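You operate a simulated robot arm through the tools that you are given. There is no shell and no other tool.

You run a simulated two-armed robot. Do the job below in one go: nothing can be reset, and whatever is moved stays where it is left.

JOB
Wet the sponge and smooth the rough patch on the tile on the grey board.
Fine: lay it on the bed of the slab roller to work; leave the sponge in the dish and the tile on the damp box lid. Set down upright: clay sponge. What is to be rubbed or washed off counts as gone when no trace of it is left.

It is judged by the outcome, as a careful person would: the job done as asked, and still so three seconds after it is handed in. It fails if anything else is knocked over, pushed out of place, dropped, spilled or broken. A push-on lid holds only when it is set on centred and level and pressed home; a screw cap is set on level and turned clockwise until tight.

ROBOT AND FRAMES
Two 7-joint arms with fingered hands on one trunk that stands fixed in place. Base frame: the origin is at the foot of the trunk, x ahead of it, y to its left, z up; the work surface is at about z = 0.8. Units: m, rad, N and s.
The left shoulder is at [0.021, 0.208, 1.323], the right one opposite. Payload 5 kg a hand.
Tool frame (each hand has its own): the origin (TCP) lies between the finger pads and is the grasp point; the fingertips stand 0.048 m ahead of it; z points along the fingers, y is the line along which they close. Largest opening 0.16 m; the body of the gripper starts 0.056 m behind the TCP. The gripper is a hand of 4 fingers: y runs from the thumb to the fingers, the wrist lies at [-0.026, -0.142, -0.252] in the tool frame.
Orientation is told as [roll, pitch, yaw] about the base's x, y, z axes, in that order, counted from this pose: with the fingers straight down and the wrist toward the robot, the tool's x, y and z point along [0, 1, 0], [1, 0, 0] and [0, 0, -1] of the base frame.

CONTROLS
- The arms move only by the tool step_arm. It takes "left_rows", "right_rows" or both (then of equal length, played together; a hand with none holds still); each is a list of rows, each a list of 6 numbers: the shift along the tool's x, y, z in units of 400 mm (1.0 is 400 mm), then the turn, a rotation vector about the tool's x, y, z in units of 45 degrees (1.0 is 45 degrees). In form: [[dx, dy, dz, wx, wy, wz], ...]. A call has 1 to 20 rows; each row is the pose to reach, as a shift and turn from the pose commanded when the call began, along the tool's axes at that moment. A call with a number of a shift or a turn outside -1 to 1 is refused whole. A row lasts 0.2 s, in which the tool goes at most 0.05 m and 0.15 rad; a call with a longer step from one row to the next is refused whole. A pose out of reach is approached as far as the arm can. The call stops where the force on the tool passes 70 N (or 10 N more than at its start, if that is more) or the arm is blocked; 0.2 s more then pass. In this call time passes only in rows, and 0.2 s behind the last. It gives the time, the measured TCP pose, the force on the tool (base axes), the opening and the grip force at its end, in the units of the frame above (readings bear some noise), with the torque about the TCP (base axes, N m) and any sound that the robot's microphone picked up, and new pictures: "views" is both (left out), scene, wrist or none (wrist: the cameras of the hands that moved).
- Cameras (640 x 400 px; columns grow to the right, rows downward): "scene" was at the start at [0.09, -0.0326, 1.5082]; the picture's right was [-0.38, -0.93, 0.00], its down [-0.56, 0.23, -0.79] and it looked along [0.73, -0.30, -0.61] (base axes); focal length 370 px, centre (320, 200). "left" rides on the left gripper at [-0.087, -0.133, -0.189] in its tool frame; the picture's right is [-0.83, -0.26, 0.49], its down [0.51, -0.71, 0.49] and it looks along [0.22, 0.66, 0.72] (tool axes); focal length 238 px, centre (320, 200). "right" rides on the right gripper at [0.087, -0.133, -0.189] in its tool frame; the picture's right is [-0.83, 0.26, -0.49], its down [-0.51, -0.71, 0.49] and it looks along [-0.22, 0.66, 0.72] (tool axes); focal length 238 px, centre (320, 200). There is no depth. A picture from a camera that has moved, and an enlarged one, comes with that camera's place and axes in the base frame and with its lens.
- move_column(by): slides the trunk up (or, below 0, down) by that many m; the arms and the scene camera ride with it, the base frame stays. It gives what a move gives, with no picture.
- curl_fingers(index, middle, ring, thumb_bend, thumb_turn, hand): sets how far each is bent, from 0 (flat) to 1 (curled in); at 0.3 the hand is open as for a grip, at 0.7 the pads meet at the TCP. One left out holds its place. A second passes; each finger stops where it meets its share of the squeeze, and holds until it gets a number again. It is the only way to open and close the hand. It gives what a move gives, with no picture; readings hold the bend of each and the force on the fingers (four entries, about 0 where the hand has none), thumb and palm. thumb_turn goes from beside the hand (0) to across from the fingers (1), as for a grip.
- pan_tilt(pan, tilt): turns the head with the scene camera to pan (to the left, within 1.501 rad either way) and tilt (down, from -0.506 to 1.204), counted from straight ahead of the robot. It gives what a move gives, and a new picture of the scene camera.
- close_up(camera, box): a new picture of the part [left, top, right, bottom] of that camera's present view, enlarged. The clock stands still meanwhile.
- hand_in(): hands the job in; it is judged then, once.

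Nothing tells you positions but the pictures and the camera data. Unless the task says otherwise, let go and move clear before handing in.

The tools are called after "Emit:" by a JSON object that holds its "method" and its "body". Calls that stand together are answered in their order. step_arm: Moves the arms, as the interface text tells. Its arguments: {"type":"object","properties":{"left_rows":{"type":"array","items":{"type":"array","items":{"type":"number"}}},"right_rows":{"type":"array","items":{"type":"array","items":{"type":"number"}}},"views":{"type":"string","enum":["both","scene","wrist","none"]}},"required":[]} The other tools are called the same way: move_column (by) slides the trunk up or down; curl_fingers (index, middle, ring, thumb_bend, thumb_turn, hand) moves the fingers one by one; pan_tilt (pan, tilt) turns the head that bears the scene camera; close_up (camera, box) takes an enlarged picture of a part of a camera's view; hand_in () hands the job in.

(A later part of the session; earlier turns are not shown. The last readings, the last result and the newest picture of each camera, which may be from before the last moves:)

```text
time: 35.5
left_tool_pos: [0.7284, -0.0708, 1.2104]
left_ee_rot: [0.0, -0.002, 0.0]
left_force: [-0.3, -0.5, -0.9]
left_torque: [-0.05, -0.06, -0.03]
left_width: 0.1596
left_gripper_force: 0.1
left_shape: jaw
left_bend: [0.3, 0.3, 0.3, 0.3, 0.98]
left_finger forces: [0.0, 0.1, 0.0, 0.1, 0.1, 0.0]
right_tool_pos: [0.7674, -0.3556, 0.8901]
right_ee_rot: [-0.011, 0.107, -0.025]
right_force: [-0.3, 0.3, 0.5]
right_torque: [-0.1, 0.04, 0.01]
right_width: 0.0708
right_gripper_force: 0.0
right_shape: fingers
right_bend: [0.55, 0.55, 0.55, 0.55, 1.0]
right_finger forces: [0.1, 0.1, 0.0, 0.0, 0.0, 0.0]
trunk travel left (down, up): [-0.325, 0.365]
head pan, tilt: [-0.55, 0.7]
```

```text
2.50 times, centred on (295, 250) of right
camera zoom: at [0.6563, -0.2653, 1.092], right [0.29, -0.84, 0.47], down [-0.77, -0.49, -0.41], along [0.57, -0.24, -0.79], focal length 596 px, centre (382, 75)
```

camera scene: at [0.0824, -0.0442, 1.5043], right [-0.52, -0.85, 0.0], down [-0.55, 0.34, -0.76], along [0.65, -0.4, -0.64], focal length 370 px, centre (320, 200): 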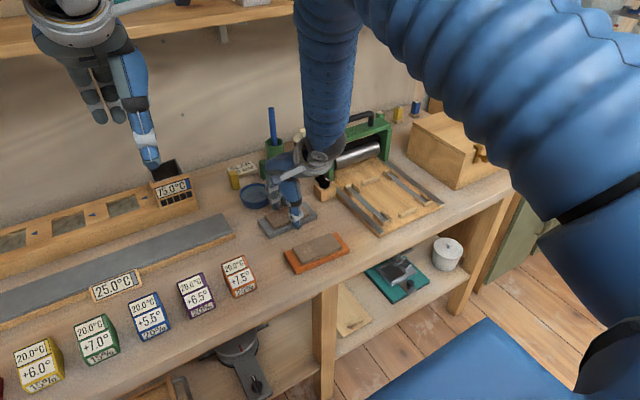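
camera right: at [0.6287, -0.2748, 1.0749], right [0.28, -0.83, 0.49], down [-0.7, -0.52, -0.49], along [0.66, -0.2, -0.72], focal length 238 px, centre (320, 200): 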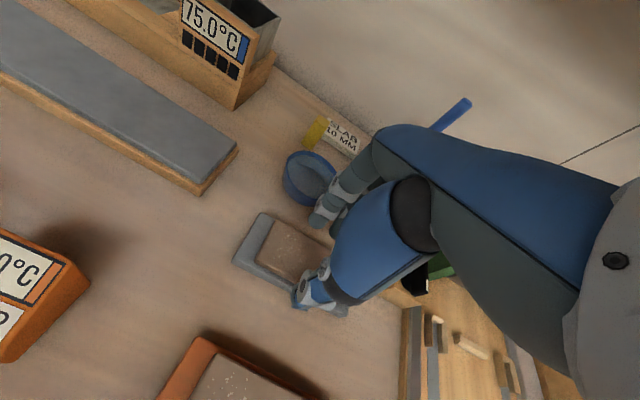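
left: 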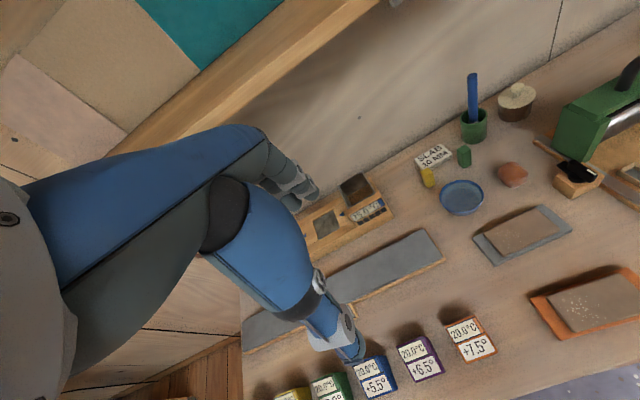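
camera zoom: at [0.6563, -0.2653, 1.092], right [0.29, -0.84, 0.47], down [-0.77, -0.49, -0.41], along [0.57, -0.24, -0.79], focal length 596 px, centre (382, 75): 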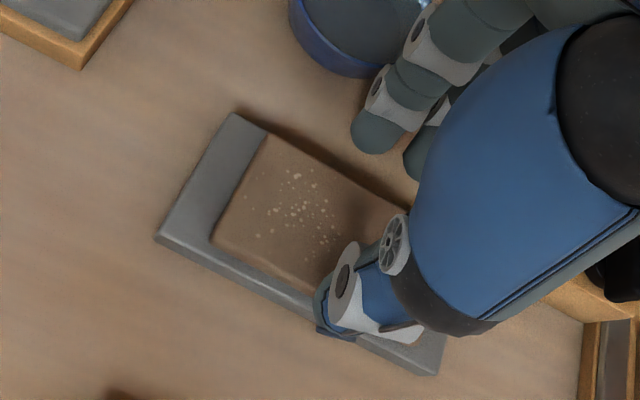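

Emit:
{"method": "step_arm", "body": {"right_rows": [[0, 0.0018, 0.018, 0, 0, 0], [0, 0.0037, 0.035, 0, 0, 0]], "views": "none"}}

Emit:
{"method": "curl_fingers", "body": {"hand": "right", "index": 0.59, "middle": 0.59, "ring": 0.59, "thumb_bend": 0.59}}

Emit:
{"method": "close_up", "body": {"camera": "scene", "box": [240, 180, 340, 250]}}

Emit:
{"method": "close_up", "body": {"camera": "right", "box": [230, 170, 360, 330]}}

```text
time: 36.1
left_tool_pos: [0.7293, -0.0726, 1.2096]
left_ee_rot: [-0.002, 0.0, 0.0]
left_force: [-0.3, 1.5, 0.5]
left_torque: [0.01, -0.04, 0.02]
left_width: 0.1596
left_gripper_force: 0.0
left_shape: jaw
left_bend: [0.3, 0.3, 0.3, 0.3, 0.98]
left_finger forces: [0.1, 0.0, 0.0, 0.1, 0.0, 0.0]
right_tool_pos: [0.7689, -0.3589, 0.8762]
right_ee_rot: [-0.012, 0.108, -0.024]
right_force: [0.5, -0.6, 3.6]
right_torque: [-0.01, 0.19, -0.02]
right_width: 0.0712
right_gripper_force: 1.9
right_shape: fingers
right_bend: [0.55, 0.55, 0.55, 0.55, 1.0]
right_finger forces: [0.0, 0.0, 0.0, 0.0, 3.7, 0.0]
trunk travel left (down, up): [-0.325, 0.365]
head pan, tilt: [-0.55, 0.7]
```

```text
time: 37.1
left_tool_pos: [0.7293, -0.0722, 1.2089]
left_ee_rot: [0.001, 0.0, 0.001]
left_force: [-0.1, -0.1, -0.1]
left_torque: [0.01, 0.01, -0.01]
left_width: 0.1598
left_gripper_force: 0.1
left_shape: jaw
left_bend: [0.3, 0.3, 0.3, 0.3, 0.98]
left_finger forces: [0.0, 0.1, 0.0, 0.0, 0.0, 0.0]
right_tool_pos: [0.7663, -0.3566, 0.8757]
right_ee_rot: [-0.012, 0.108, -0.025]
right_force: [-1.1, 0.2, 5.5]
right_torque: [0.0, 0.2, 0.0]
right_width: 0.06
right_gripper_force: 3.7
right_shape: fingers
right_bend: [0.59, 0.59, 0.59, 0.57, 1.0]
right_finger forces: [0.9, 0.5, 0.0, 0.0, 5.6, 0.0]
trunk travel left (down, up): [-0.325, 0.365]
head pan, tilt: [-0.55, 0.7]
```

```text
5.71 times, centred on (290, 215) of scene
camera zoom: at [0.0819, -0.0439, 1.5044], right [-0.52, -0.85, 0.0], down [-0.55, 0.34, -0.76], along [0.65, -0.4, -0.64], focal length 2112 px, centre (491, 114)
```

zoom: 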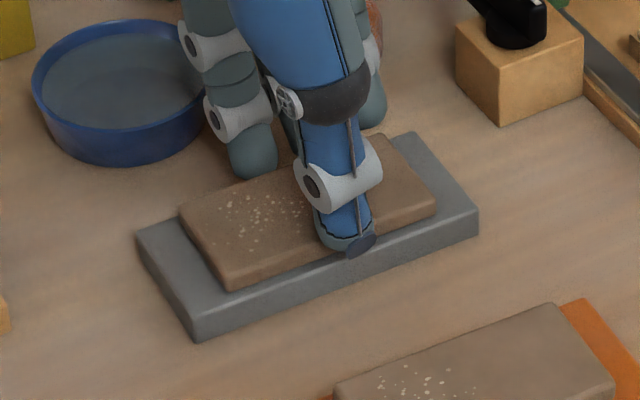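

```text
2.50 times, centred on (295, 250) of right
camera zoom: at [0.6572, -0.2663, 1.077], right [0.29, -0.84, 0.46], down [-0.77, -0.49, -0.41], along [0.57, -0.24, -0.79], focal length 596 px, centre (382, 75)
```

zoom: 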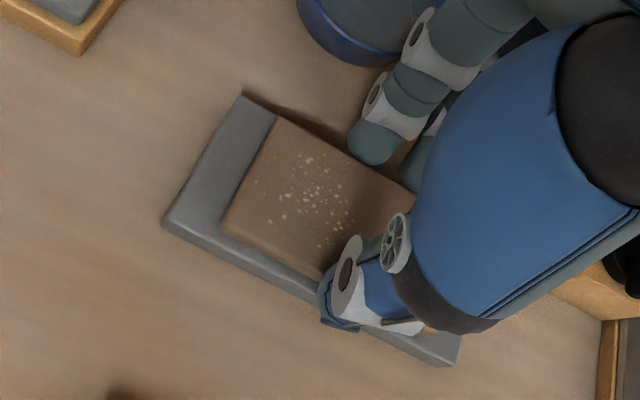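

Thumb is still pressing on the board top. I'll rise 2.5 mm and continue closing a little.

Emit:
{"method": "step_arm", "body": {"right_rows": [[0, -0.0003, -0.003, 0, 0, 0], [0, -0.0007, -0.0062, 0, 0, 0]], "views": "none"}}

Emit:
{"method": "curl_fingers", "body": {"hand": "right", "index": 0.61, "middle": 0.61, "ring": 0.61, "thumb_bend": 0.605}}

Emit:
{"method": "close_up", "body": {"camera": "scene", "box": [240, 180, 340, 250]}}

Emit:
{"method": "close_up", "body": {"camera": "right", "box": [230, 170, 360, 330]}}

```text
time: 37.7
left_tool_pos: [0.7304, -0.0724, 1.2098]
left_ee_rot: [-0.001, 0.0, 0.0]
left_force: [-0.8, 0.2, -0.3]
left_torque: [0.02, -0.01, -0.01]
left_width: 0.1596
left_gripper_force: 0.1
left_shape: jaw
left_bend: [0.3, 0.3, 0.3, 0.3, 0.98]
left_finger forces: [0.0, 0.1, 0.0, 0.1, 0.0, 0.0]
right_tool_pos: [0.7681, -0.3574, 0.8777]
right_ee_rot: [-0.01, 0.109, -0.024]
right_force: [0.7, -0.2, 0.1]
right_torque: [0.0, 0.0, -0.03]
right_width: 0.0569
right_gripper_force: 0.5
right_shape: fingers
right_bend: [0.59, 0.59, 0.59, 0.59, 1.0]
right_finger forces: [0.3, 0.1, 0.1, 0.0, 0.4, 0.0]
trunk travel left (down, up): [-0.325, 0.365]
head pan, tilt: [-0.55, 0.7]
```

```text
time: 38.7
left_tool_pos: [0.7302, -0.0719, 1.2093]
left_ee_rot: [-0.001, 0.0, 0.0]
left_force: [0.3, 0.2, -0.2]
left_torque: [-0.01, 0.03, -0.01]
left_width: 0.1594
left_gripper_force: 0.0
left_shape: jaw
left_bend: [0.3, 0.3, 0.3, 0.3, 0.98]
left_finger forces: [0.0, 0.1, 0.0, 0.0, 0.1, 0.0]
right_tool_pos: [0.7682, -0.358, 0.8778]
right_ee_rot: [-0.01, 0.11, -0.024]
right_force: [0.1, 0.6, 0.6]
right_torque: [0.01, -0.02, -0.03]
right_width: 0.0508
right_gripper_force: 0.7
right_shape: fingers
right_bend: [0.6, 0.61, 0.61, 0.6, 1.0]
right_finger forces: [0.7, 0.5, 0.0, 0.1, 0.4, 0.1]
trunk travel left (down, up): [-0.325, 0.365]
head pan, tilt: [-0.55, 0.7]
```

```text
5.71 times, centred on (290, 215) of scene
camera zoom: at [0.0825, -0.0441, 1.5043], right [-0.52, -0.85, 0.0], down [-0.55, 0.34, -0.76], along [0.65, -0.4, -0.64], focal length 2112 px, centre (491, 114)
```

zoom: 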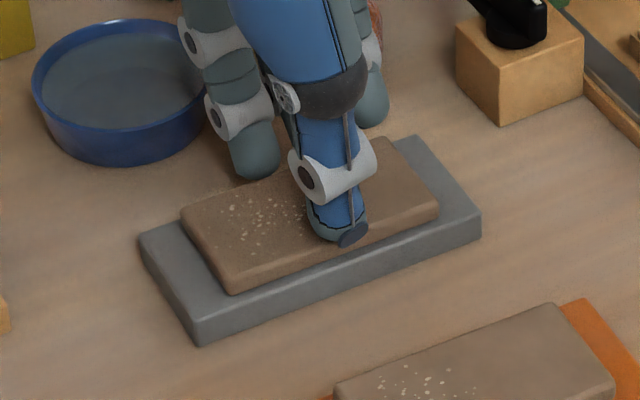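

```text
2.50 times, centred on (295, 250) of right
camera zoom: at [0.6578, -0.2661, 1.0795], right [0.29, -0.84, 0.46], down [-0.77, -0.49, -0.41], along [0.57, -0.24, -0.79], focal length 596 px, centre (382, 75)
```

zoom: 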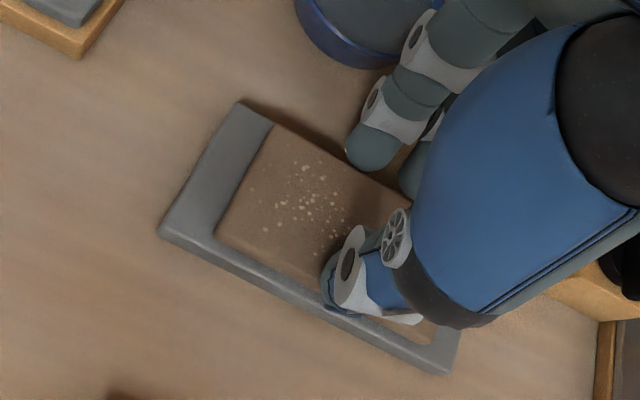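

Light contact on both sides at 0.051 m — the tile's width. Squeezing a bit more.

Emit:
{"method": "curl_fingers", "body": {"hand": "right", "index": 0.625, "middle": 0.625, "ring": 0.63, "thumb_bend": 0.625}}

Emit:
{"method": "close_up", "body": {"camera": "scene", "box": [240, 180, 340, 250]}}

```text
time: 39.7
left_tool_pos: [0.7303, -0.0725, 1.2101]
left_ee_rot: [0.0, 0.001, -0.001]
left_force: [0.8, -0.2, 0.2]
left_torque: [-0.01, 0.02, 0.01]
left_width: 0.1598
left_gripper_force: 0.0
left_shape: jaw
left_bend: [0.3, 0.3, 0.3, 0.3, 0.98]
left_finger forces: [0.1, 0.0, 0.0, 0.0, 0.0, 0.1]
right_tool_pos: [0.7679, -0.3586, 0.8779]
right_ee_rot: [-0.011, 0.111, -0.024]
right_force: [2.2, 0.2, 1.1]
right_torque: [0.01, 0.02, 0.0]
right_width: 0.0458
right_gripper_force: 1.3
right_shape: fingers
right_bend: [0.61, 0.62, 0.63, 0.62, 1.0]
right_finger forces: [0.8, 0.5, 0.1, 0.0, 1.0, 0.1]
trunk travel left (down, up): [-0.325, 0.365]
head pan, tilt: [-0.55, 0.7]
```

```text
5.71 times, centred on (290, 215) of scene
camera zoom: at [0.0824, -0.044, 1.5043], right [-0.52, -0.85, 0.0], down [-0.55, 0.34, -0.76], along [0.65, -0.4, -0.64], focal length 2112 px, centre (491, 114)
```

zoom: 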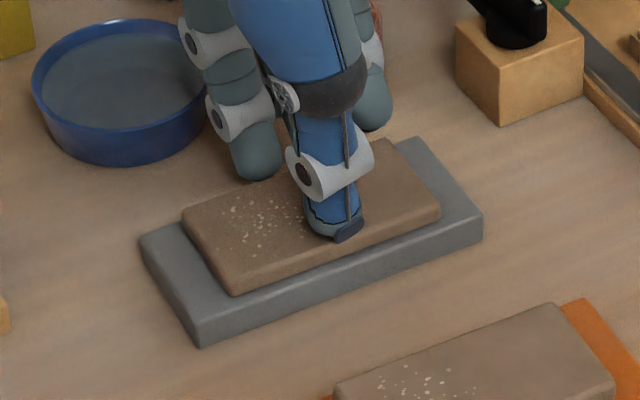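

The thumb keeps riding over the tile because the board margin on this side is so narrow. The board has about 20 mm of margin at the tile's ends, so I'll retreat, turn the hand a quarter turn and grip the tile lengthwise instead.

Emit:
{"method": "curl_fingers", "body": {"hand": "right", "index": 0.5, "middle": 0.5, "ring": 0.5, "thumb_bend": 0.5}}

Emit:
{"method": "step_arm", "body": {"right_rows": [[0, -0.011, -0.1, 0, 0, 0], [0, -0.022, -0.2, 0, 0, 0], [0, -0.0335, -0.303, -0.14, 0, 0]], "views": "none"}}

Emit:
{"method": "curl_fingers", "body": {"hand": "right", "index": 0.38, "middle": 0.38, "ring": 0.38, "thumb_bend": 0.38}}

Emit:
{"method": "step_arm", "body": {"right_rows": [[0, 0, -0.03, 0, 0, -0.17], [0, 0, -0.05, 0, 0, -0.34], [0, 0, -0.05, 0, 0, -0.51], [0, 0, -0.05, 0, 0, -0.68], [0, 0, -0.05, 0, 0, -0.85], [0, 0, -0.05, 0, 0, -1.0]], "views": "both"}}

```text
time: 40.7
left_tool_pos: [0.7311, -0.0729, 1.2091]
left_ee_rot: [0.001, 0.0, 0.0]
left_force: [-0.1, 0.4, 0.1]
left_torque: [0.02, 0.02, -0.03]
left_width: 0.1597
left_gripper_force: 0.0
left_shape: jaw
left_bend: [0.3, 0.3, 0.3, 0.3, 0.98]
left_finger forces: [0.0, 0.0, 0.0, 0.0, 0.0, 0.0]
right_tool_pos: [0.7675, -0.3577, 0.8771]
right_ee_rot: [-0.011, 0.108, -0.024]
right_force: [-0.1, -1.0, 0.1]
right_torque: [-0.04, -0.03, -0.02]
right_width: 0.0904
right_gripper_force: 0.0
right_shape: fingers
right_bend: [0.5, 0.5, 0.5, 0.5, 1.0]
right_finger forces: [0.0, 0.0, 0.0, 0.1, 0.0, 0.0]
trunk travel left (down, up): [-0.325, 0.365]
head pan, tilt: [-0.55, 0.7]
```

```text
time: 41.5
left_tool_pos: [0.7285, -0.0724, 1.2117]
left_ee_rot: [0.0, -0.002, -0.001]
left_force: [-2.3, -0.7, 1.0]
left_torque: [0.0, -0.14, 0.01]
left_width: 0.1595
left_gripper_force: 0.0
left_shape: jaw
left_bend: [0.3, 0.3, 0.3, 0.3, 0.98]
left_finger forces: [0.0, 0.1, 0.1, 0.0, 0.1, 0.1]
right_tool_pos: [0.7651, -0.3551, 1.0011]
right_ee_rot: [-0.01, -0.001, -0.021]
right_force: [-1.7, 0.1, 0.4]
right_torque: [-0.1, -0.23, -0.03]
right_width: 0.0908
right_gripper_force: 0.1
right_shape: fingers
right_bend: [0.5, 0.5, 0.5, 0.5, 1.0]
right_finger forces: [0.1, 0.0, 0.0, 0.1, 0.1, 0.0]
trunk travel left (down, up): [-0.325, 0.365]
head pan, tilt: [-0.55, 0.7]
```

```text
time: 42.5
left_tool_pos: [0.729, -0.0723, 1.21]
left_ee_rot: [0.0, 0.0, 0.0]
left_force: [0.0, -0.4, -0.6]
left_torque: [0.01, -0.01, 0.02]
left_width: 0.1595
left_gripper_force: 0.1
left_shape: jaw
left_bend: [0.3, 0.3, 0.3, 0.3, 0.98]
left_finger forces: [0.1, 0.0, 0.1, 0.0, 0.0, 0.1]
right_tool_pos: [0.7683, -0.3559, 0.9996]
right_ee_rot: [-0.01, 0.0, -0.023]
right_force: [-0.2, 0.1, 0.2]
right_torque: [-0.02, -0.03, 0.0]
right_width: 0.1385
right_gripper_force: 0.1
right_shape: fingers
right_bend: [0.38, 0.38, 0.38, 0.38, 0.99]
right_finger forces: [0.0, 0.0, 0.0, 0.1, 0.1, 0.0]
trunk travel left (down, up): [-0.325, 0.365]
head pan, tilt: [-0.55, 0.7]
```

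```text
time: 43.9
left_tool_pos: [0.7297, -0.0733, 1.2093]
left_ee_rot: [0.0, 0.001, -0.002]
left_force: [0.2, -0.2, 0.1]
left_torque: [0.08, 0.01, -0.02]
left_width: 0.1595
left_gripper_force: 0.1
left_shape: jaw
left_bend: [0.3, 0.3, 0.3, 0.3, 0.98]
left_finger forces: [0.0, 0.1, 0.0, 0.0, 0.1, 0.0]
right_tool_pos: [0.7659, -0.3571, 1.0206]
right_ee_rot: [-0.007, 0.006, 0.765]
right_force: [-0.2, -0.1, 0.6]
right_torque: [0.04, 0.03, 0.0]
right_width: 0.1384
right_gripper_force: 0.1
right_shape: fingers
right_bend: [0.38, 0.38, 0.38, 0.38, 0.99]
right_finger forces: [0.1, 0.1, 0.0, 0.1, 0.1, 0.1]
trunk travel left (down, up): [-0.325, 0.365]
head pan, tilt: [-0.55, 0.7]
camera scene: at [0.0826, -0.0447, 1.5043], right [-0.52, -0.85, 0.0], down [-0.55, 0.34, -0.76], along [0.65, -0.4, -0.64], focal length 370 px, centre (320, 200)
camera right: at [0.6102, -0.3847, 1.2097], right [0.76, -0.42, 0.49], down [-0.16, -0.86, -0.48], along [0.62, 0.29, -0.73], focal length 238 px, centre (320, 200)
```

scene: 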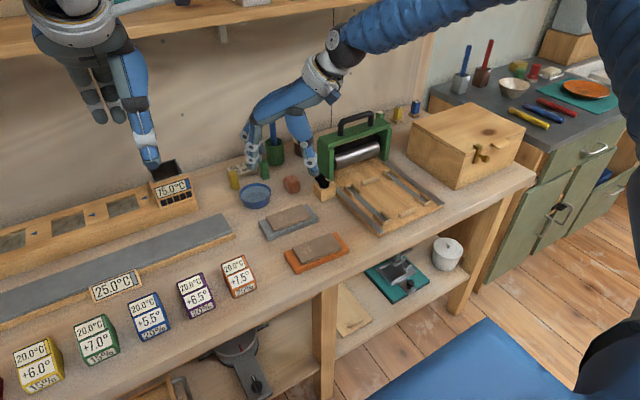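
right: 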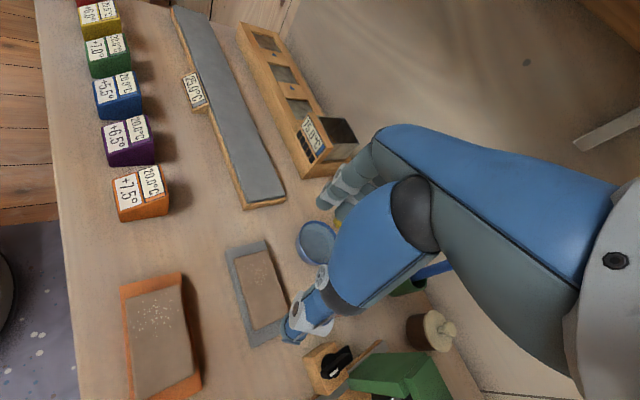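

The turn works well so far. Continuing to about 90° and then looking closely.

Emit:
{"method": "step_arm", "body": {"right_rows": [[0, 0, 0, 0, 0, -0.17], [0, 0, 0, 0, 0, -0.34], [0, 0, 0, 0, 0, -0.51], [0, 0, 0, 0, 0, -0.68], [0, 0, 0, 0, 0, -0.85], [0, 0, 0, 0, 0, -1.0]], "views": "both"}}

Emit:
{"method": "close_up", "body": {"camera": "right", "box": [190, 220, 350, 380]}}

Emit:
{"method": "close_up", "body": {"camera": "scene", "box": [240, 180, 340, 250]}}

Emit:
{"method": "close_up", "body": {"camera": "left", "box": [460, 160, 620, 280]}}

```text
time: 45.3
left_tool_pos: [0.7315, -0.0725, 1.2088]
left_ee_rot: [-0.001, -0.001, 0.001]
left_force: [-0.3, 1.3, -0.3]
left_torque: [-0.02, 0.06, -0.01]
left_width: 0.1597
left_gripper_force: 0.1
left_shape: jaw
left_bend: [0.3, 0.3, 0.3, 0.3, 0.98]
left_finger forces: [0.1, 0.0, 0.1, 0.0, 0.0, 0.0]
right_tool_pos: [0.7666, -0.355, 1.0211]
right_ee_rot: [0.0, 0.01, 1.551]
right_force: [0.5, 0.2, 0.5]
right_torque: [0.01, 0.02, -0.01]
right_width: 0.1387
right_gripper_force: 0.0
right_shape: fingers
right_bend: [0.38, 0.38, 0.38, 0.38, 0.99]
right_finger forces: [0.0, 0.0, 0.1, 0.0, 0.0, 0.1]
trunk travel left (down, up): [-0.325, 0.365]
head pan, tilt: [-0.55, 0.7]
camera scene: at [0.083, -0.0438, 1.5043], right [-0.52, -0.85, 0.0], down [-0.55, 0.34, -0.76], along [0.65, -0.4, -0.64], focal length 370 px, centre (320, 200)
camera right: at [0.6764, -0.4838, 1.2108], right [0.84, 0.25, 0.48], down [0.49, -0.72, -0.48], along [0.23, 0.64, -0.73], focal length 238 px, centre (320, 200)
```

scene: 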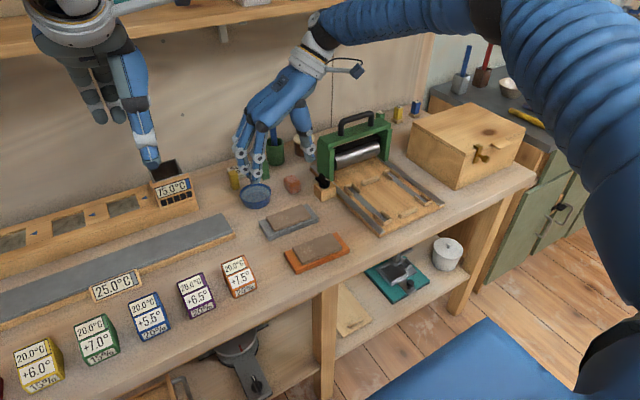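
right: 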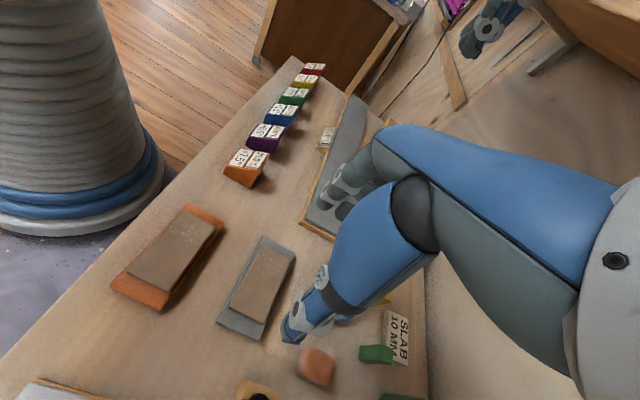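

```text
2.50 times, centred on (270, 300) of right
camera zoom: at [0.6764, -0.4838, 1.2108], right [0.84, 0.25, 0.48], down [0.49, -0.72, -0.48], along [0.23, 0.64, -0.73], focal length 596 px, centre (445, -50)
```

zoom: 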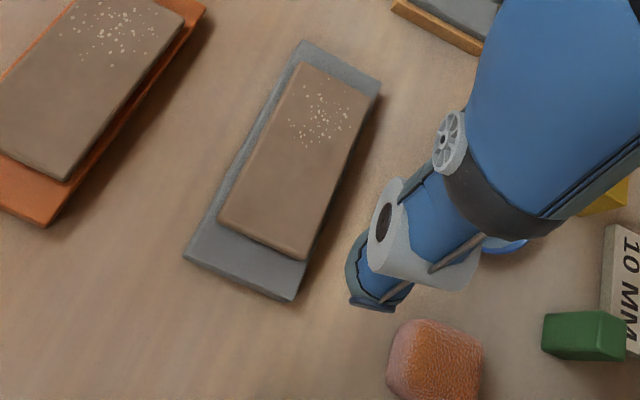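

```text
5.71 times, centred on (290, 215) of scene
camera zoom: at [0.083, -0.0438, 1.5043], right [-0.52, -0.85, 0.0], down [-0.55, 0.34, -0.76], along [0.65, -0.4, -0.64], focal length 2112 px, centre (491, 114)
```

zoom: 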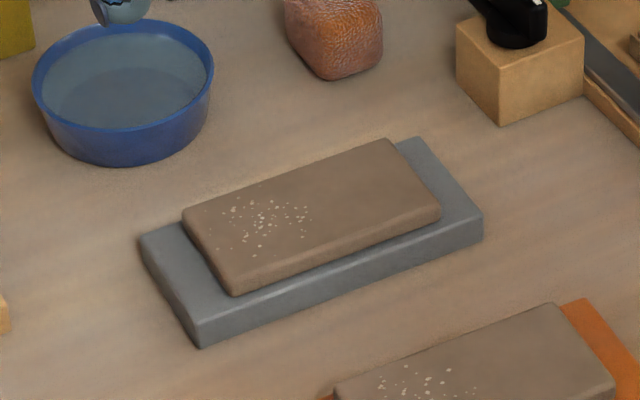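

```text
3.33 times, centred on (540, 220) of left
camera zoom: at [0.5986, -0.1604, 1.3978], right [-0.26, -0.83, -0.49], down [-0.71, 0.51, -0.49], along [0.66, 0.22, -0.72], focal length 794 px, centre (-413, 133)
```

zoom: 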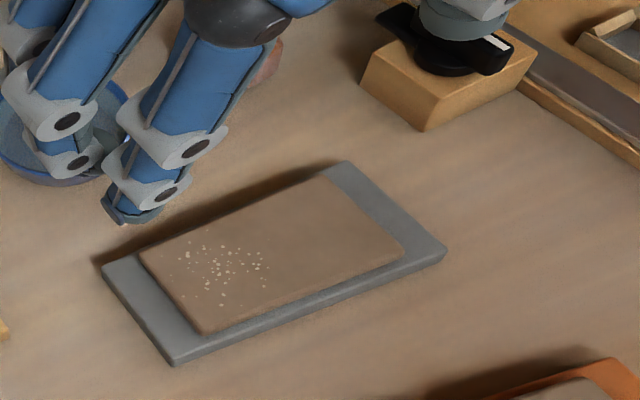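

With a clear view the tile is centred near (0.754,-0.357) with yaw about −0.05 and about 20 mm of board beyond each end. I'll align, narrow the opening to about 0.12 and descend.

Emit:
{"method": "curl_fingers", "body": {"hand": "right", "index": 0.425, "middle": 0.425, "ring": 0.425, "thumb_bend": 0.425}}

Emit:
{"method": "step_arm", "body": {"right_rows": [[0.0315, -0.005, 0.06, 0.012, 0, 0.04], [0.0315, -0.005, 0.15, 0.012, 0, 0.04], [0.0315, -0.005, 0.24, 0.012, 0, 0.04], [0.0315, -0.005, 0.315, 0.012, 0, 0.04]], "views": "none"}}

Emit:
{"method": "close_up", "body": {"camera": "scene", "box": [220, 150, 360, 250]}}

Emit:
{"method": "close_up", "body": {"camera": "right", "box": [190, 160, 350, 380]}}

Emit:
{"method": "close_up", "body": {"camera": "left", "box": [440, 140, 620, 280]}}

```text
time: 46.3
left_tool_pos: [0.7303, -0.0731, 1.2091]
left_ee_rot: [0.0, -0.001, 0.0]
left_force: [-0.2, 0.7, 0.3]
left_torque: [0.03, 0.0, -0.02]
left_width: 0.1593
left_gripper_force: 0.0
left_shape: jaw
left_bend: [0.3, 0.3, 0.3, 0.3, 0.98]
left_finger forces: [0.0, 0.0, 0.1, 0.0, 0.1, 0.1]
right_tool_pos: [0.7666, -0.3547, 1.0195]
right_ee_rot: [0.001, 0.01, 1.549]
right_force: [0.0, 1.3, -0.5]
right_torque: [-0.02, 0.01, -0.02]
right_width: 0.1235
right_gripper_force: 0.0
right_shape: fingers
right_bend: [0.42, 0.42, 0.42, 0.42, 0.99]
right_finger forces: [0.1, 0.0, 0.0, 0.1, 0.1, 0.0]
trunk travel left (down, up): [-0.325, 0.365]
head pan, tilt: [-0.55, 0.7]
```

```text
time: 47.3
left_tool_pos: [0.7315, -0.0728, 1.209]
left_ee_rot: [0.0, 0.003, 0.001]
left_force: [1.7, -0.1, -0.8]
left_torque: [-0.01, 0.1, -0.04]
left_width: 0.1597
left_gripper_force: 0.1
left_shape: jaw
left_bend: [0.3, 0.3, 0.3, 0.3, 0.98]
left_finger forces: [0.0, 0.0, 0.0, 0.0, 0.0, 0.0]
right_tool_pos: [0.7543, -0.359, 0.8929]
right_ee_rot: [0.002, 0.02, 1.514]
right_force: [1.3, 0.8, 0.7]
right_torque: [0.04, 0.09, 0.0]
right_width: 0.1236
right_gripper_force: 0.0
right_shape: fingers
right_bend: [0.42, 0.42, 0.42, 0.42, 0.99]
right_finger forces: [0.1, 0.0, 0.0, 0.1, 0.1, 0.1]
trunk travel left (down, up): [-0.325, 0.365]
head pan, tilt: [-0.55, 0.7]
```

```text
4.00 times, centred on (290, 200) of scene
camera zoom: at [0.0836, -0.0442, 1.5042], right [-0.52, -0.85, 0.0], down [-0.55, 0.34, -0.76], along [0.65, -0.4, -0.65], focal length 1479 px, centre (440, 200)
```

zoom: 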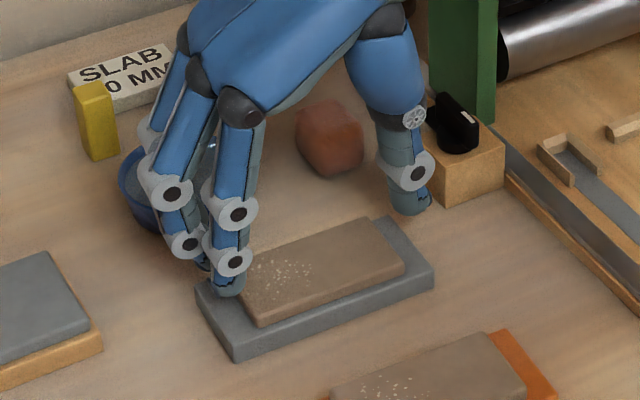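

```text
1.82 times, centred on (270, 270) of right
camera zoom: at [0.66, -0.4835, 1.0858], right [0.85, 0.22, 0.48], down [0.47, -0.75, -0.48], along [0.25, 0.63, -0.73], focal length 433 px, centre (411, 73)
```

zoom: 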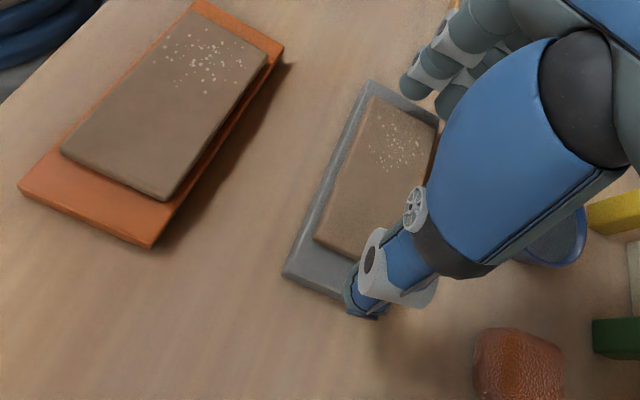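

```text
2.86 times, centred on (530, 210) of left
camera zoom: at [0.5992, -0.1607, 1.3973], right [-0.26, -0.83, -0.49], down [-0.71, 0.51, -0.49], along [0.65, 0.22, -0.72], focal length 681 px, centre (-280, 171)
```

zoom: 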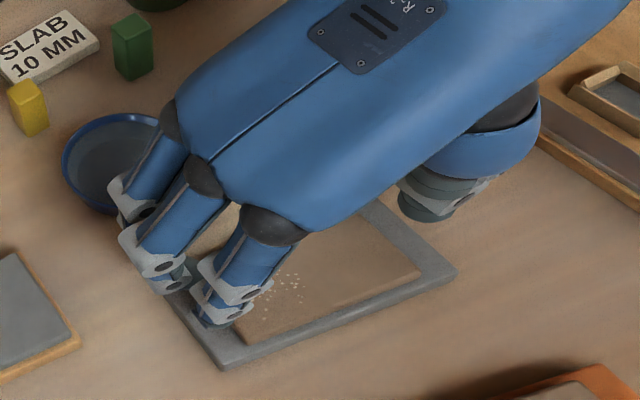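

The thumb lines up between index and middle finger; ring would miss the tile, which is fine. I'll shift slightly, narrow the opening to about 0.118, and go down to near board contact.

Emit:
{"method": "curl_fingers", "body": {"hand": "right", "index": 0.437, "middle": 0.437, "ring": 0.437, "thumb_bend": 0.437}}

Emit:
{"method": "step_arm", "body": {"right_rows": [[0.015, 0.0075, 0.0, 0, -0.026, 0], [0.015, 0.0075, 0.02, 0, -0.026, 0]], "views": "none"}}

Emit:
{"method": "close_up", "body": {"camera": "scene", "box": [240, 170, 340, 240]}}

Emit:
{"method": "close_up", "body": {"camera": "right", "box": [250, 170, 380, 300]}}

```text
time: 48.3
left_tool_pos: [0.7303, -0.0726, 1.2093]
left_ee_rot: [0.001, -0.001, 0.0]
left_force: [0.4, 0.0, 0.6]
left_torque: [-0.02, 0.01, -0.04]
left_width: 0.1597
left_gripper_force: 0.0
left_shape: jaw
left_bend: [0.3, 0.3, 0.3, 0.3, 0.98]
left_finger forces: [0.0, 0.0, 0.0, 0.0, 0.1, 0.0]
right_tool_pos: [0.754, -0.3587, 0.8936]
right_ee_rot: [-0.001, 0.019, 1.516]
right_force: [0.9, 0.9, 0.9]
right_torque: [0.02, 0.04, -0.01]
right_width: 0.1199
right_gripper_force: 0.1
right_shape: fingers
right_bend: [0.43, 0.43, 0.43, 0.43, 0.99]
right_finger forces: [0.1, 0.0, 0.0, 0.1, 0.0, 0.0]
trunk travel left (down, up): [-0.325, 0.365]
head pan, tilt: [-0.55, 0.7]
```

```text
time: 48.9
left_tool_pos: [0.7305, -0.0718, 1.2088]
left_ee_rot: [-0.002, 0.001, 0.0]
left_force: [1.4, 0.2, -1.3]
left_torque: [0.0, 0.01, -0.02]
left_width: 0.1595
left_gripper_force: 0.0
left_shape: jaw
left_bend: [0.3, 0.3, 0.3, 0.3, 0.98]
left_finger forces: [0.1, 0.0, 0.0, 0.1, 0.1, 0.0]
right_tool_pos: [0.7507, -0.357, 0.8843]
right_ee_rot: [-0.021, 0.019, 1.515]
right_force: [-0.3, -0.3, 0.1]
right_torque: [0.02, 0.05, 0.01]
right_width: 0.1198
right_gripper_force: 0.0
right_shape: fingers
right_bend: [0.43, 0.43, 0.43, 0.43, 0.99]
right_finger forces: [0.0, 0.1, 0.0, 0.0, 0.1, 0.1]
trunk travel left (down, up): [-0.325, 0.365]
head pan, tilt: [-0.55, 0.7]
```

```text
5.71 times, centred on (290, 205) of scene
camera zoom: at [0.0832, -0.0442, 1.5042], right [-0.52, -0.85, 0.0], down [-0.55, 0.34, -0.76], along [0.65, -0.4, -0.65], focal length 2112 px, centre (491, 171)
```

zoom: 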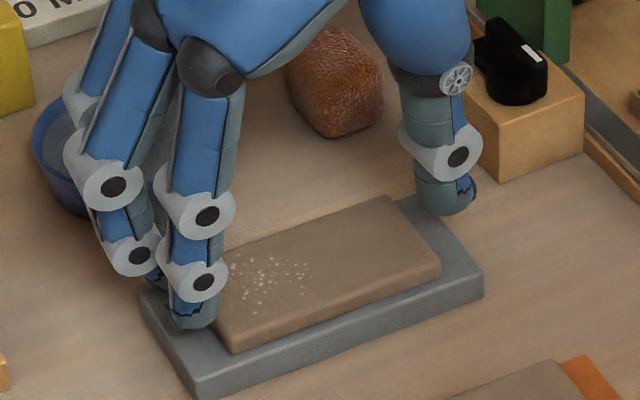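

```text
3.08 times, centred on (315, 235) of right
camera zoom: at [0.6516, -0.4809, 1.0754], right [0.84, 0.22, 0.5], down [0.48, -0.75, -0.47], along [0.27, 0.63, -0.73], focal length 733 px, centre (335, 92)
```

zoom: 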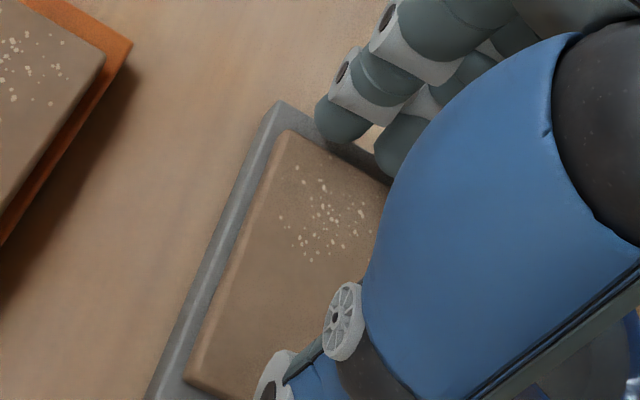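

Undoing the small roll, then lowering in small steps until a tip touches the board.

Emit:
{"method": "step_arm", "body": {"right_rows": [[0, 0, 0.004, 0, 0.026, 0], [0, 0, 0.009, 0, 0.026, 0]], "views": "none"}}

Emit:
{"method": "step_arm", "body": {"right_rows": [[0, 0, 0.003, 0, 0, 0], [0, 0, 0.006, 0, 0, 0]], "views": "none"}}

Emit:
{"method": "step_arm", "body": {"right_rows": [[0, 0, 0.003, 0, 0, 0], [0, 0, 0.006, 0, 0, 0]], "views": "none"}}

```text
time: 49.5
left_tool_pos: [0.7298, -0.0718, 1.2091]
left_ee_rot: [-0.001, 0.001, -0.001]
left_force: [0.3, -0.3, -0.5]
left_torque: [0.01, 0.0, -0.01]
left_width: 0.1598
left_gripper_force: 0.0
left_shape: jaw
left_bend: [0.3, 0.3, 0.3, 0.3, 0.98]
left_finger forces: [0.0, 0.0, 0.0, 0.1, 0.0, 0.1]
right_tool_pos: [0.749, -0.3562, 0.8814]
right_ee_rot: [-0.001, 0.02, 1.518]
right_force: [0.1, 0.0, 0.0]
right_torque: [-0.03, -0.04, 0.0]
right_width: 0.1197
right_gripper_force: 0.0
right_shape: fingers
right_bend: [0.43, 0.43, 0.43, 0.43, 0.99]
right_finger forces: [0.0, 0.0, 0.1, 0.1, 0.1, 0.0]
trunk travel left (down, up): [-0.325, 0.365]
head pan, tilt: [-0.55, 0.7]
```

```text
time: 50.1
left_tool_pos: [0.7299, -0.0712, 1.2098]
left_ee_rot: [-0.001, 0.001, 0.0]
left_force: [-0.1, 0.8, 0.2]
left_torque: [-0.04, 0.01, -0.02]
left_width: 0.1597
left_gripper_force: 0.1
left_shape: jaw
left_bend: [0.3, 0.3, 0.3, 0.3, 0.98]
left_finger forces: [0.1, 0.0, 0.1, 0.1, 0.0, 0.0]
right_tool_pos: [0.7494, -0.3569, 0.8787]
right_ee_rot: [-0.003, 0.018, 1.516]
right_force: [-0.5, 0.1, 0.6]
right_torque: [0.13, 0.0, 0.04]
right_width: 0.12
right_gripper_force: 0.7
right_shape: fingers
right_bend: [0.43, 0.43, 0.43, 0.43, 0.99]
right_finger forces: [0.3, 0.7, 0.0, 0.1, 0.0, 0.1]
trunk travel left (down, up): [-0.325, 0.365]
head pan, tilt: [-0.55, 0.7]
```

```text
time: 50.7
left_tool_pos: [0.7301, -0.0723, 1.2088]
left_ee_rot: [-0.001, 0.0, 0.001]
left_force: [0.0, -0.5, -0.3]
left_torque: [-0.04, 0.0, 0.01]
left_width: 0.1597
left_gripper_force: 0.0
left_shape: jaw
left_bend: [0.3, 0.3, 0.3, 0.3, 0.98]
left_finger forces: [0.0, 0.1, 0.0, 0.1, 0.0, 0.0]
right_tool_pos: [0.7482, -0.356, 0.8759]
right_ee_rot: [0.001, 0.02, 1.516]
right_force: [0.7, 1.0, 1.6]
right_torque: [0.18, 0.01, 0.01]
right_width: 0.1202
right_gripper_force: 1.5
right_shape: fingers
right_bend: [0.43, 0.43, 0.43, 0.43, 0.99]
right_finger forces: [1.0, 1.3, 0.0, 0.0, 0.0, 0.0]
trunk travel left (down, up): [-0.325, 0.365]
head pan, tilt: [-0.55, 0.7]
```

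Emit:
{"method": "close_up", "body": {"camera": "scene", "box": [250, 185, 300, 225]}}

Emit:
{"method": "close_up", "body": {"camera": "right", "box": [290, 160, 370, 240]}}

Emit:
{"method": "close_up", "body": {"camera": "scene", "box": [290, 175, 340, 215]}}

Emit:
{"method": "close_up", "body": {"camera": "left", "box": [460, 190, 580, 280]}}

```text
10.00 times, centred on (275, 205) of scene
camera zoom: at [0.0823, -0.044, 1.5043], right [-0.52, -0.85, 0.0], down [-0.55, 0.34, -0.76], along [0.65, -0.4, -0.64], focal length 3697 px, centre (770, 150)
```

zoom: 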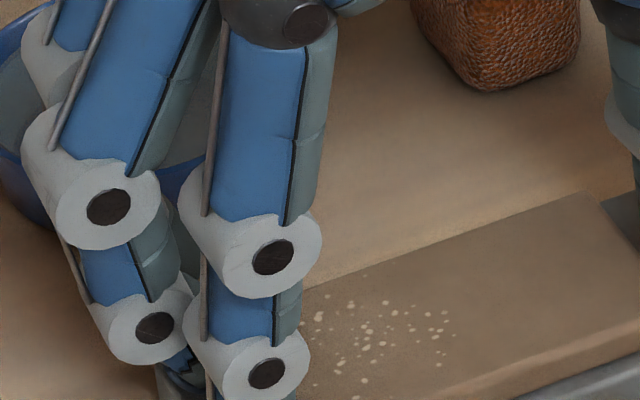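

```text
5.00 times, centred on (330, 200) of right
camera zoom: at [0.6543, -0.48, 1.0685], right [0.85, 0.22, 0.48], down [0.47, -0.75, -0.48], along [0.25, 0.63, -0.73], focal length 1192 px, centre (270, 200)
```

zoom: 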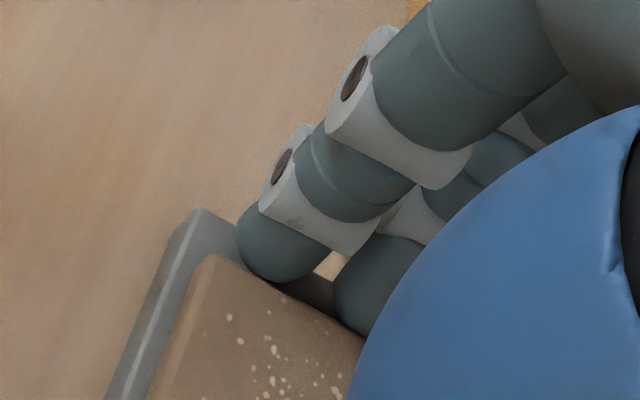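

```text
10.00 times, centred on (315, 195) of scene
camera zoom: at [0.0823, -0.044, 1.5043], right [-0.52, -0.85, 0.0], down [-0.55, 0.34, -0.76], along [0.65, -0.4, -0.64], focal length 3697 px, centre (370, 250)
```

zoom: 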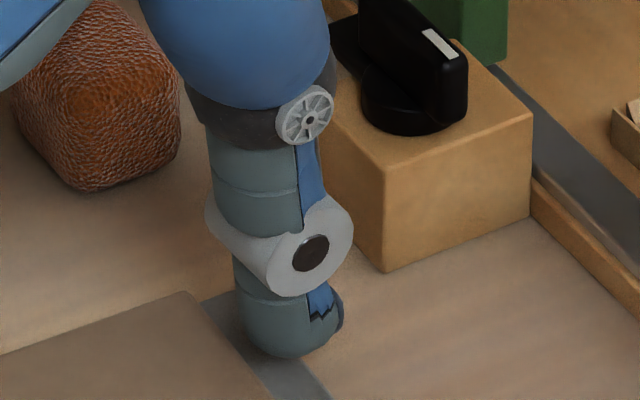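

```text
4.44 times, centred on (520, 235) of left
camera zoom: at [0.598, -0.1604, 1.3981], right [-0.26, -0.83, -0.49], down [-0.71, 0.51, -0.49], along [0.66, 0.22, -0.72], focal length 1059 px, centre (-569, 44)
```

zoom: 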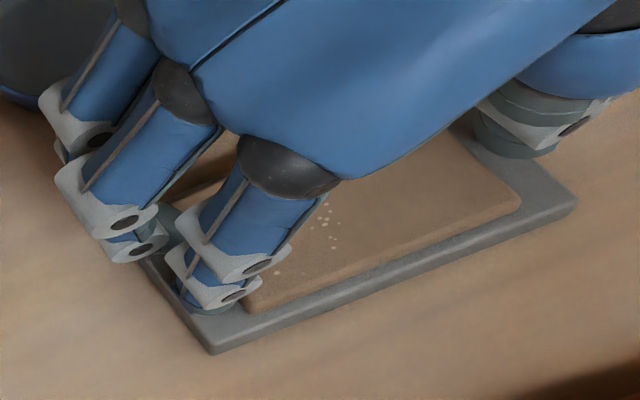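

The fingers touch the board clear of the tile's end; the thumb is not touching yet. I'll tilt slightly to bring the thumb down.

Emit:
{"method": "step_arm", "body": {"right_rows": [[0, 0, 0.001, -0.025, 0, 0], [0, 0, 0.002, -0.05, 0, 0]], "views": "none"}}

Emit:
{"method": "close_up", "body": {"camera": "scene", "box": [290, 175, 340, 215]}}

```text
time: 51.3
left_tool_pos: [0.7313, -0.0732, 1.2084]
left_ee_rot: [0.0, 0.0, 0.001]
left_force: [-0.6, -0.4, -0.5]
left_torque: [0.01, -0.01, -0.02]
left_width: 0.1595
left_gripper_force: 0.0
left_shape: jaw
left_bend: [0.3, 0.3, 0.3, 0.3, 0.98]
left_finger forces: [0.1, 0.0, 0.1, 0.0, 0.0, 0.1]
right_tool_pos: [0.7482, -0.3555, 0.8764]
right_ee_rot: [-0.002, -0.021, 1.519]
right_force: [-0.6, 0.0, -0.4]
right_torque: [0.03, -0.05, -0.02]
right_width: 0.1199
right_gripper_force: 0.1
right_shape: fingers
right_bend: [0.43, 0.43, 0.43, 0.43, 0.99]
right_finger forces: [0.0, 0.0, 0.1, 0.0, 0.0, 0.0]
trunk travel left (down, up): [-0.325, 0.365]
head pan, tilt: [-0.55, 0.7]
```

```text
10.00 times, centred on (315, 195) of scene
camera zoom: at [0.0823, -0.0443, 1.5043], right [-0.52, -0.85, 0.0], down [-0.55, 0.34, -0.76], along [0.65, -0.4, -0.64], focal length 3697 px, centre (370, 250)
```

zoom: 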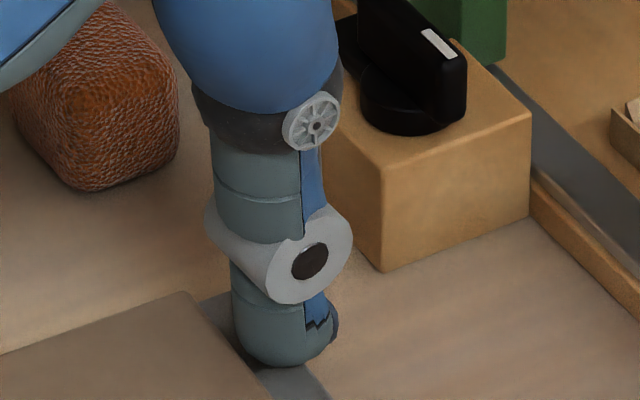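

Emit:
{"method": "step_arm", "body": {"right_rows": [[0, 0, 0.003, 0, 0, 0], [0, 0, 0.006, 0, 0, 0]], "views": "none"}}

Emit:
{"method": "step_arm", "body": {"right_rows": [[0, 0, 0.0025, 0, 0, 0], [0, 0, 0.005, 0, 0, 0]], "views": "none"}}

```text
time: 51.9
left_tool_pos: [0.7302, -0.0722, 1.209]
left_ee_rot: [0.001, -0.002, 0.0]
left_force: [1.2, 0.1, -0.3]
left_torque: [0.02, 0.01, 0.0]
left_width: 0.1598
left_gripper_force: 0.1
left_shape: jaw
left_bend: [0.3, 0.3, 0.3, 0.3, 0.98]
left_finger forces: [0.1, 0.1, 0.0, 0.0, 0.0, 0.0]
right_tool_pos: [0.7501, -0.3558, 0.8738]
right_ee_rot: [-0.003, -0.02, 1.514]
right_force: [-1.0, 0.7, -0.9]
right_torque: [0.03, -0.01, 0.0]
right_width: 0.1201
right_gripper_force: 0.3
right_shape: fingers
right_bend: [0.43, 0.43, 0.43, 0.43, 0.99]
right_finger forces: [0.0, 0.1, 0.0, 0.0, 0.0, 0.1]
trunk travel left (down, up): [-0.325, 0.365]
head pan, tilt: [-0.55, 0.7]
```

```text
time: 52.5
left_tool_pos: [0.7298, -0.0724, 1.2099]
left_ee_rot: [-0.001, 0.0, -0.001]
left_force: [0.6, -0.1, 0.2]
left_torque: [0.01, 0.03, -0.03]
left_width: 0.1596
left_gripper_force: 0.0
left_shape: jaw
left_bend: [0.3, 0.3, 0.3, 0.3, 0.98]
left_finger forces: [0.0, 0.0, 0.0, 0.1, 0.0, 0.1]
right_tool_pos: [0.748, -0.3559, 0.8719]
right_ee_rot: [0.0, -0.021, 1.516]
right_force: [-0.6, -0.4, 3.3]
right_torque: [0.15, -0.05, 0.02]
right_width: 0.1198
right_gripper_force: 1.3
right_shape: fingers
right_bend: [0.43, 0.43, 0.43, 0.43, 0.99]
right_finger forces: [0.1, 2.3, 0.1, 0.0, 0.4, 0.1]
trunk travel left (down, up): [-0.325, 0.365]
head pan, tilt: [-0.55, 0.7]
```

Both the fingers and the thumb are now just on the board. I'll ease up 1 mm and close on the tile's ends.

Emit:
{"method": "step_arm", "body": {"right_rows": [[0, 0, -0.0025, 0, 0, 0]], "views": "none"}}

Emit:
{"method": "curl_fingers", "body": {"hand": "right", "index": 0.475, "middle": 0.475, "ring": 0.45, "thumb_bend": 0.475}}

Emit:
{"method": "close_up", "body": {"camera": "scene", "box": [240, 170, 340, 240]}}

Emit:
{"method": "close_up", "body": {"camera": "right", "box": [250, 170, 380, 300]}}

```text
time: 52.9
left_tool_pos: [0.7302, -0.0716, 1.2091]
left_ee_rot: [0.0, 0.0, 0.0]
left_force: [0.0, 0.9, 0.0]
left_torque: [-0.01, -0.01, -0.03]
left_width: 0.1596
left_gripper_force: 0.1
left_shape: jaw
left_bend: [0.3, 0.3, 0.3, 0.3, 0.98]
left_finger forces: [0.0, 0.0, 0.0, 0.1, 0.0, 0.0]
right_tool_pos: [0.749, -0.3578, 0.8722]
right_ee_rot: [0.001, -0.019, 1.517]
right_force: [0.4, 0.5, 0.7]
right_torque: [0.07, -0.04, -0.01]
right_width: 0.1198
right_gripper_force: 0.2
right_shape: fingers
right_bend: [0.43, 0.43, 0.43, 0.43, 0.99]
right_finger forces: [0.4, 0.8, 0.0, 0.1, 0.0, 0.1]
trunk travel left (down, up): [-0.325, 0.365]
head pan, tilt: [-0.55, 0.7]
```

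```text
time: 53.9
left_tool_pos: [0.7294, -0.072, 1.2091]
left_ee_rot: [0.0, -0.001, 0.0]
left_force: [-1.0, 0.4, 0.2]
left_torque: [0.01, 0.0, -0.04]
left_width: 0.1597
left_gripper_force: 0.0
left_shape: jaw
left_bend: [0.3, 0.3, 0.3, 0.3, 0.98]
left_finger forces: [0.0, 0.0, 0.0, 0.1, 0.0, 0.1]
right_tool_pos: [0.7485, -0.3563, 0.8723]
right_ee_rot: [-0.004, -0.02, 1.517]
right_force: [-0.5, 2.2, 2.7]
right_torque: [0.38, -0.07, 0.04]
right_width: 0.1163
right_gripper_force: 8.7
right_shape: fingers
right_bend: [0.44, 0.45, 0.45, 0.44, 0.99]
right_finger forces: [3.5, 7.3, 0.1, 0.1, 5.7, 0.0]
trunk travel left (down, up): [-0.325, 0.365]
head pan, tilt: [-0.55, 0.7]
```

```text
5.71 times, centred on (290, 205) of scene
camera zoom: at [0.0822, -0.0439, 1.5044], right [-0.52, -0.85, 0.0], down [-0.55, 0.34, -0.76], along [0.65, -0.4, -0.64], focal length 2112 px, centre (491, 171)
```

zoom: 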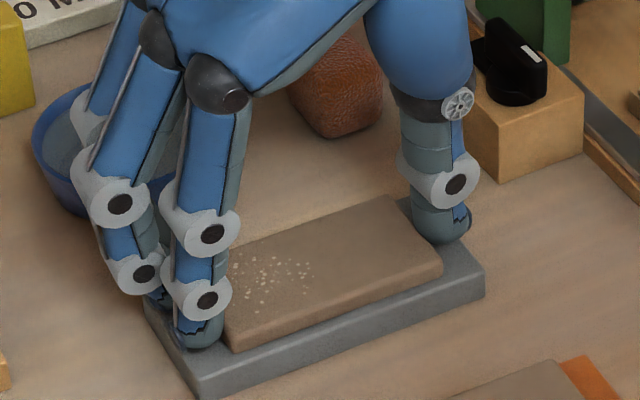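

```text
3.08 times, centred on (315, 235) of right
camera zoom: at [0.6538, -0.4874, 1.0596], right [0.85, 0.2, 0.49], down [0.47, -0.73, -0.5], along [0.26, 0.66, -0.71], focal length 733 px, centre (335, 92)
```

zoom: 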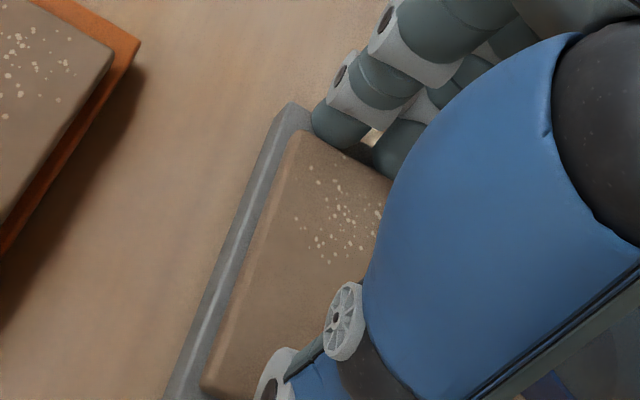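

Firm contact at both ends of the tile. I'll lift a few millimetres and check that the board stays.

Emit:
{"method": "step_arm", "body": {"right_rows": [[0, 0, -0.006, 0, 0, 0], [0, 0, -0.012, 0, 0, 0], [0, 0, -0.02, 0, 0, 0]], "views": "none"}}

Emit:
{"method": "close_up", "body": {"camera": "scene", "box": [240, 170, 340, 240]}}

Emit:
{"method": "close_up", "body": {"camera": "right", "box": [250, 170, 380, 300]}}

```text
time: 54.7
left_tool_pos: [0.7311, -0.0722, 1.2091]
left_ee_rot: [0.0, 0.0, -0.001]
left_force: [-0.4, 0.9, 0.3]
left_torque: [-0.03, 0.01, 0.01]
left_width: 0.1593
left_gripper_force: 0.1
left_shape: jaw
left_bend: [0.3, 0.3, 0.3, 0.3, 0.98]
left_finger forces: [0.0, 0.1, 0.0, 0.1, 0.0, 0.0]
right_tool_pos: [0.7485, -0.3562, 0.8803]
right_ee_rot: [0.001, -0.02, 1.516]
right_force: [-0.2, 0.0, -2.0]
right_torque: [0.03, -0.01, 0.03]
right_width: 0.116
right_gripper_force: 6.5
right_shape: fingers
right_bend: [0.45, 0.45, 0.45, 0.44, 0.99]
right_finger forces: [3.1, 3.4, 0.0, 0.0, 6.5, 0.0]
trunk travel left (down, up): [-0.325, 0.365]
head pan, tilt: [-0.55, 0.7]
```

```text
5.71 times, centred on (290, 205) of scene
camera zoom: at [0.0826, -0.0443, 1.5043], right [-0.52, -0.85, 0.0], down [-0.55, 0.34, -0.76], along [0.65, -0.4, -0.64], focal length 2112 px, centre (491, 171)
```

zoom: 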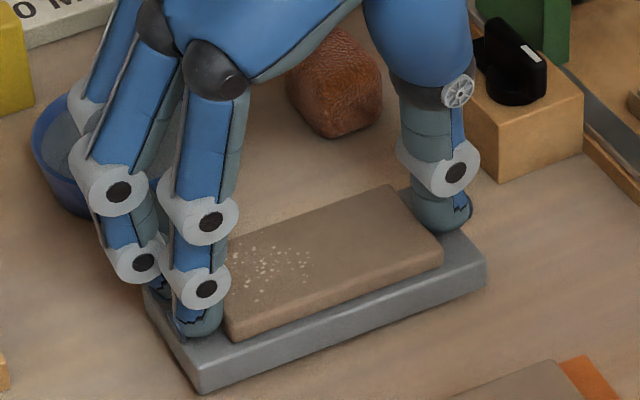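

```text
3.08 times, centred on (315, 235) of right
camera zoom: at [0.6536, -0.4873, 1.0669], right [0.85, 0.2, 0.49], down [0.47, -0.73, -0.5], along [0.25, 0.66, -0.71], focal length 733 px, centre (335, 92)
```

zoom: 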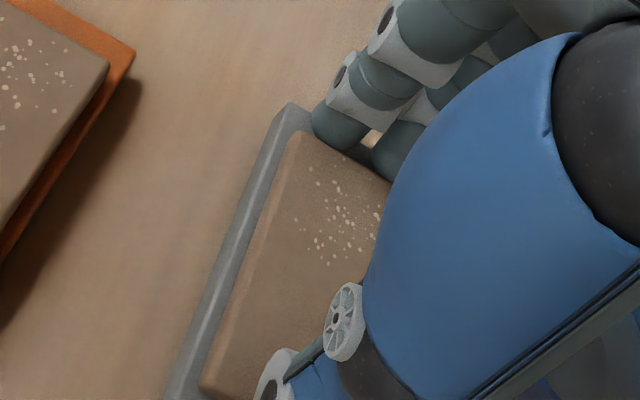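

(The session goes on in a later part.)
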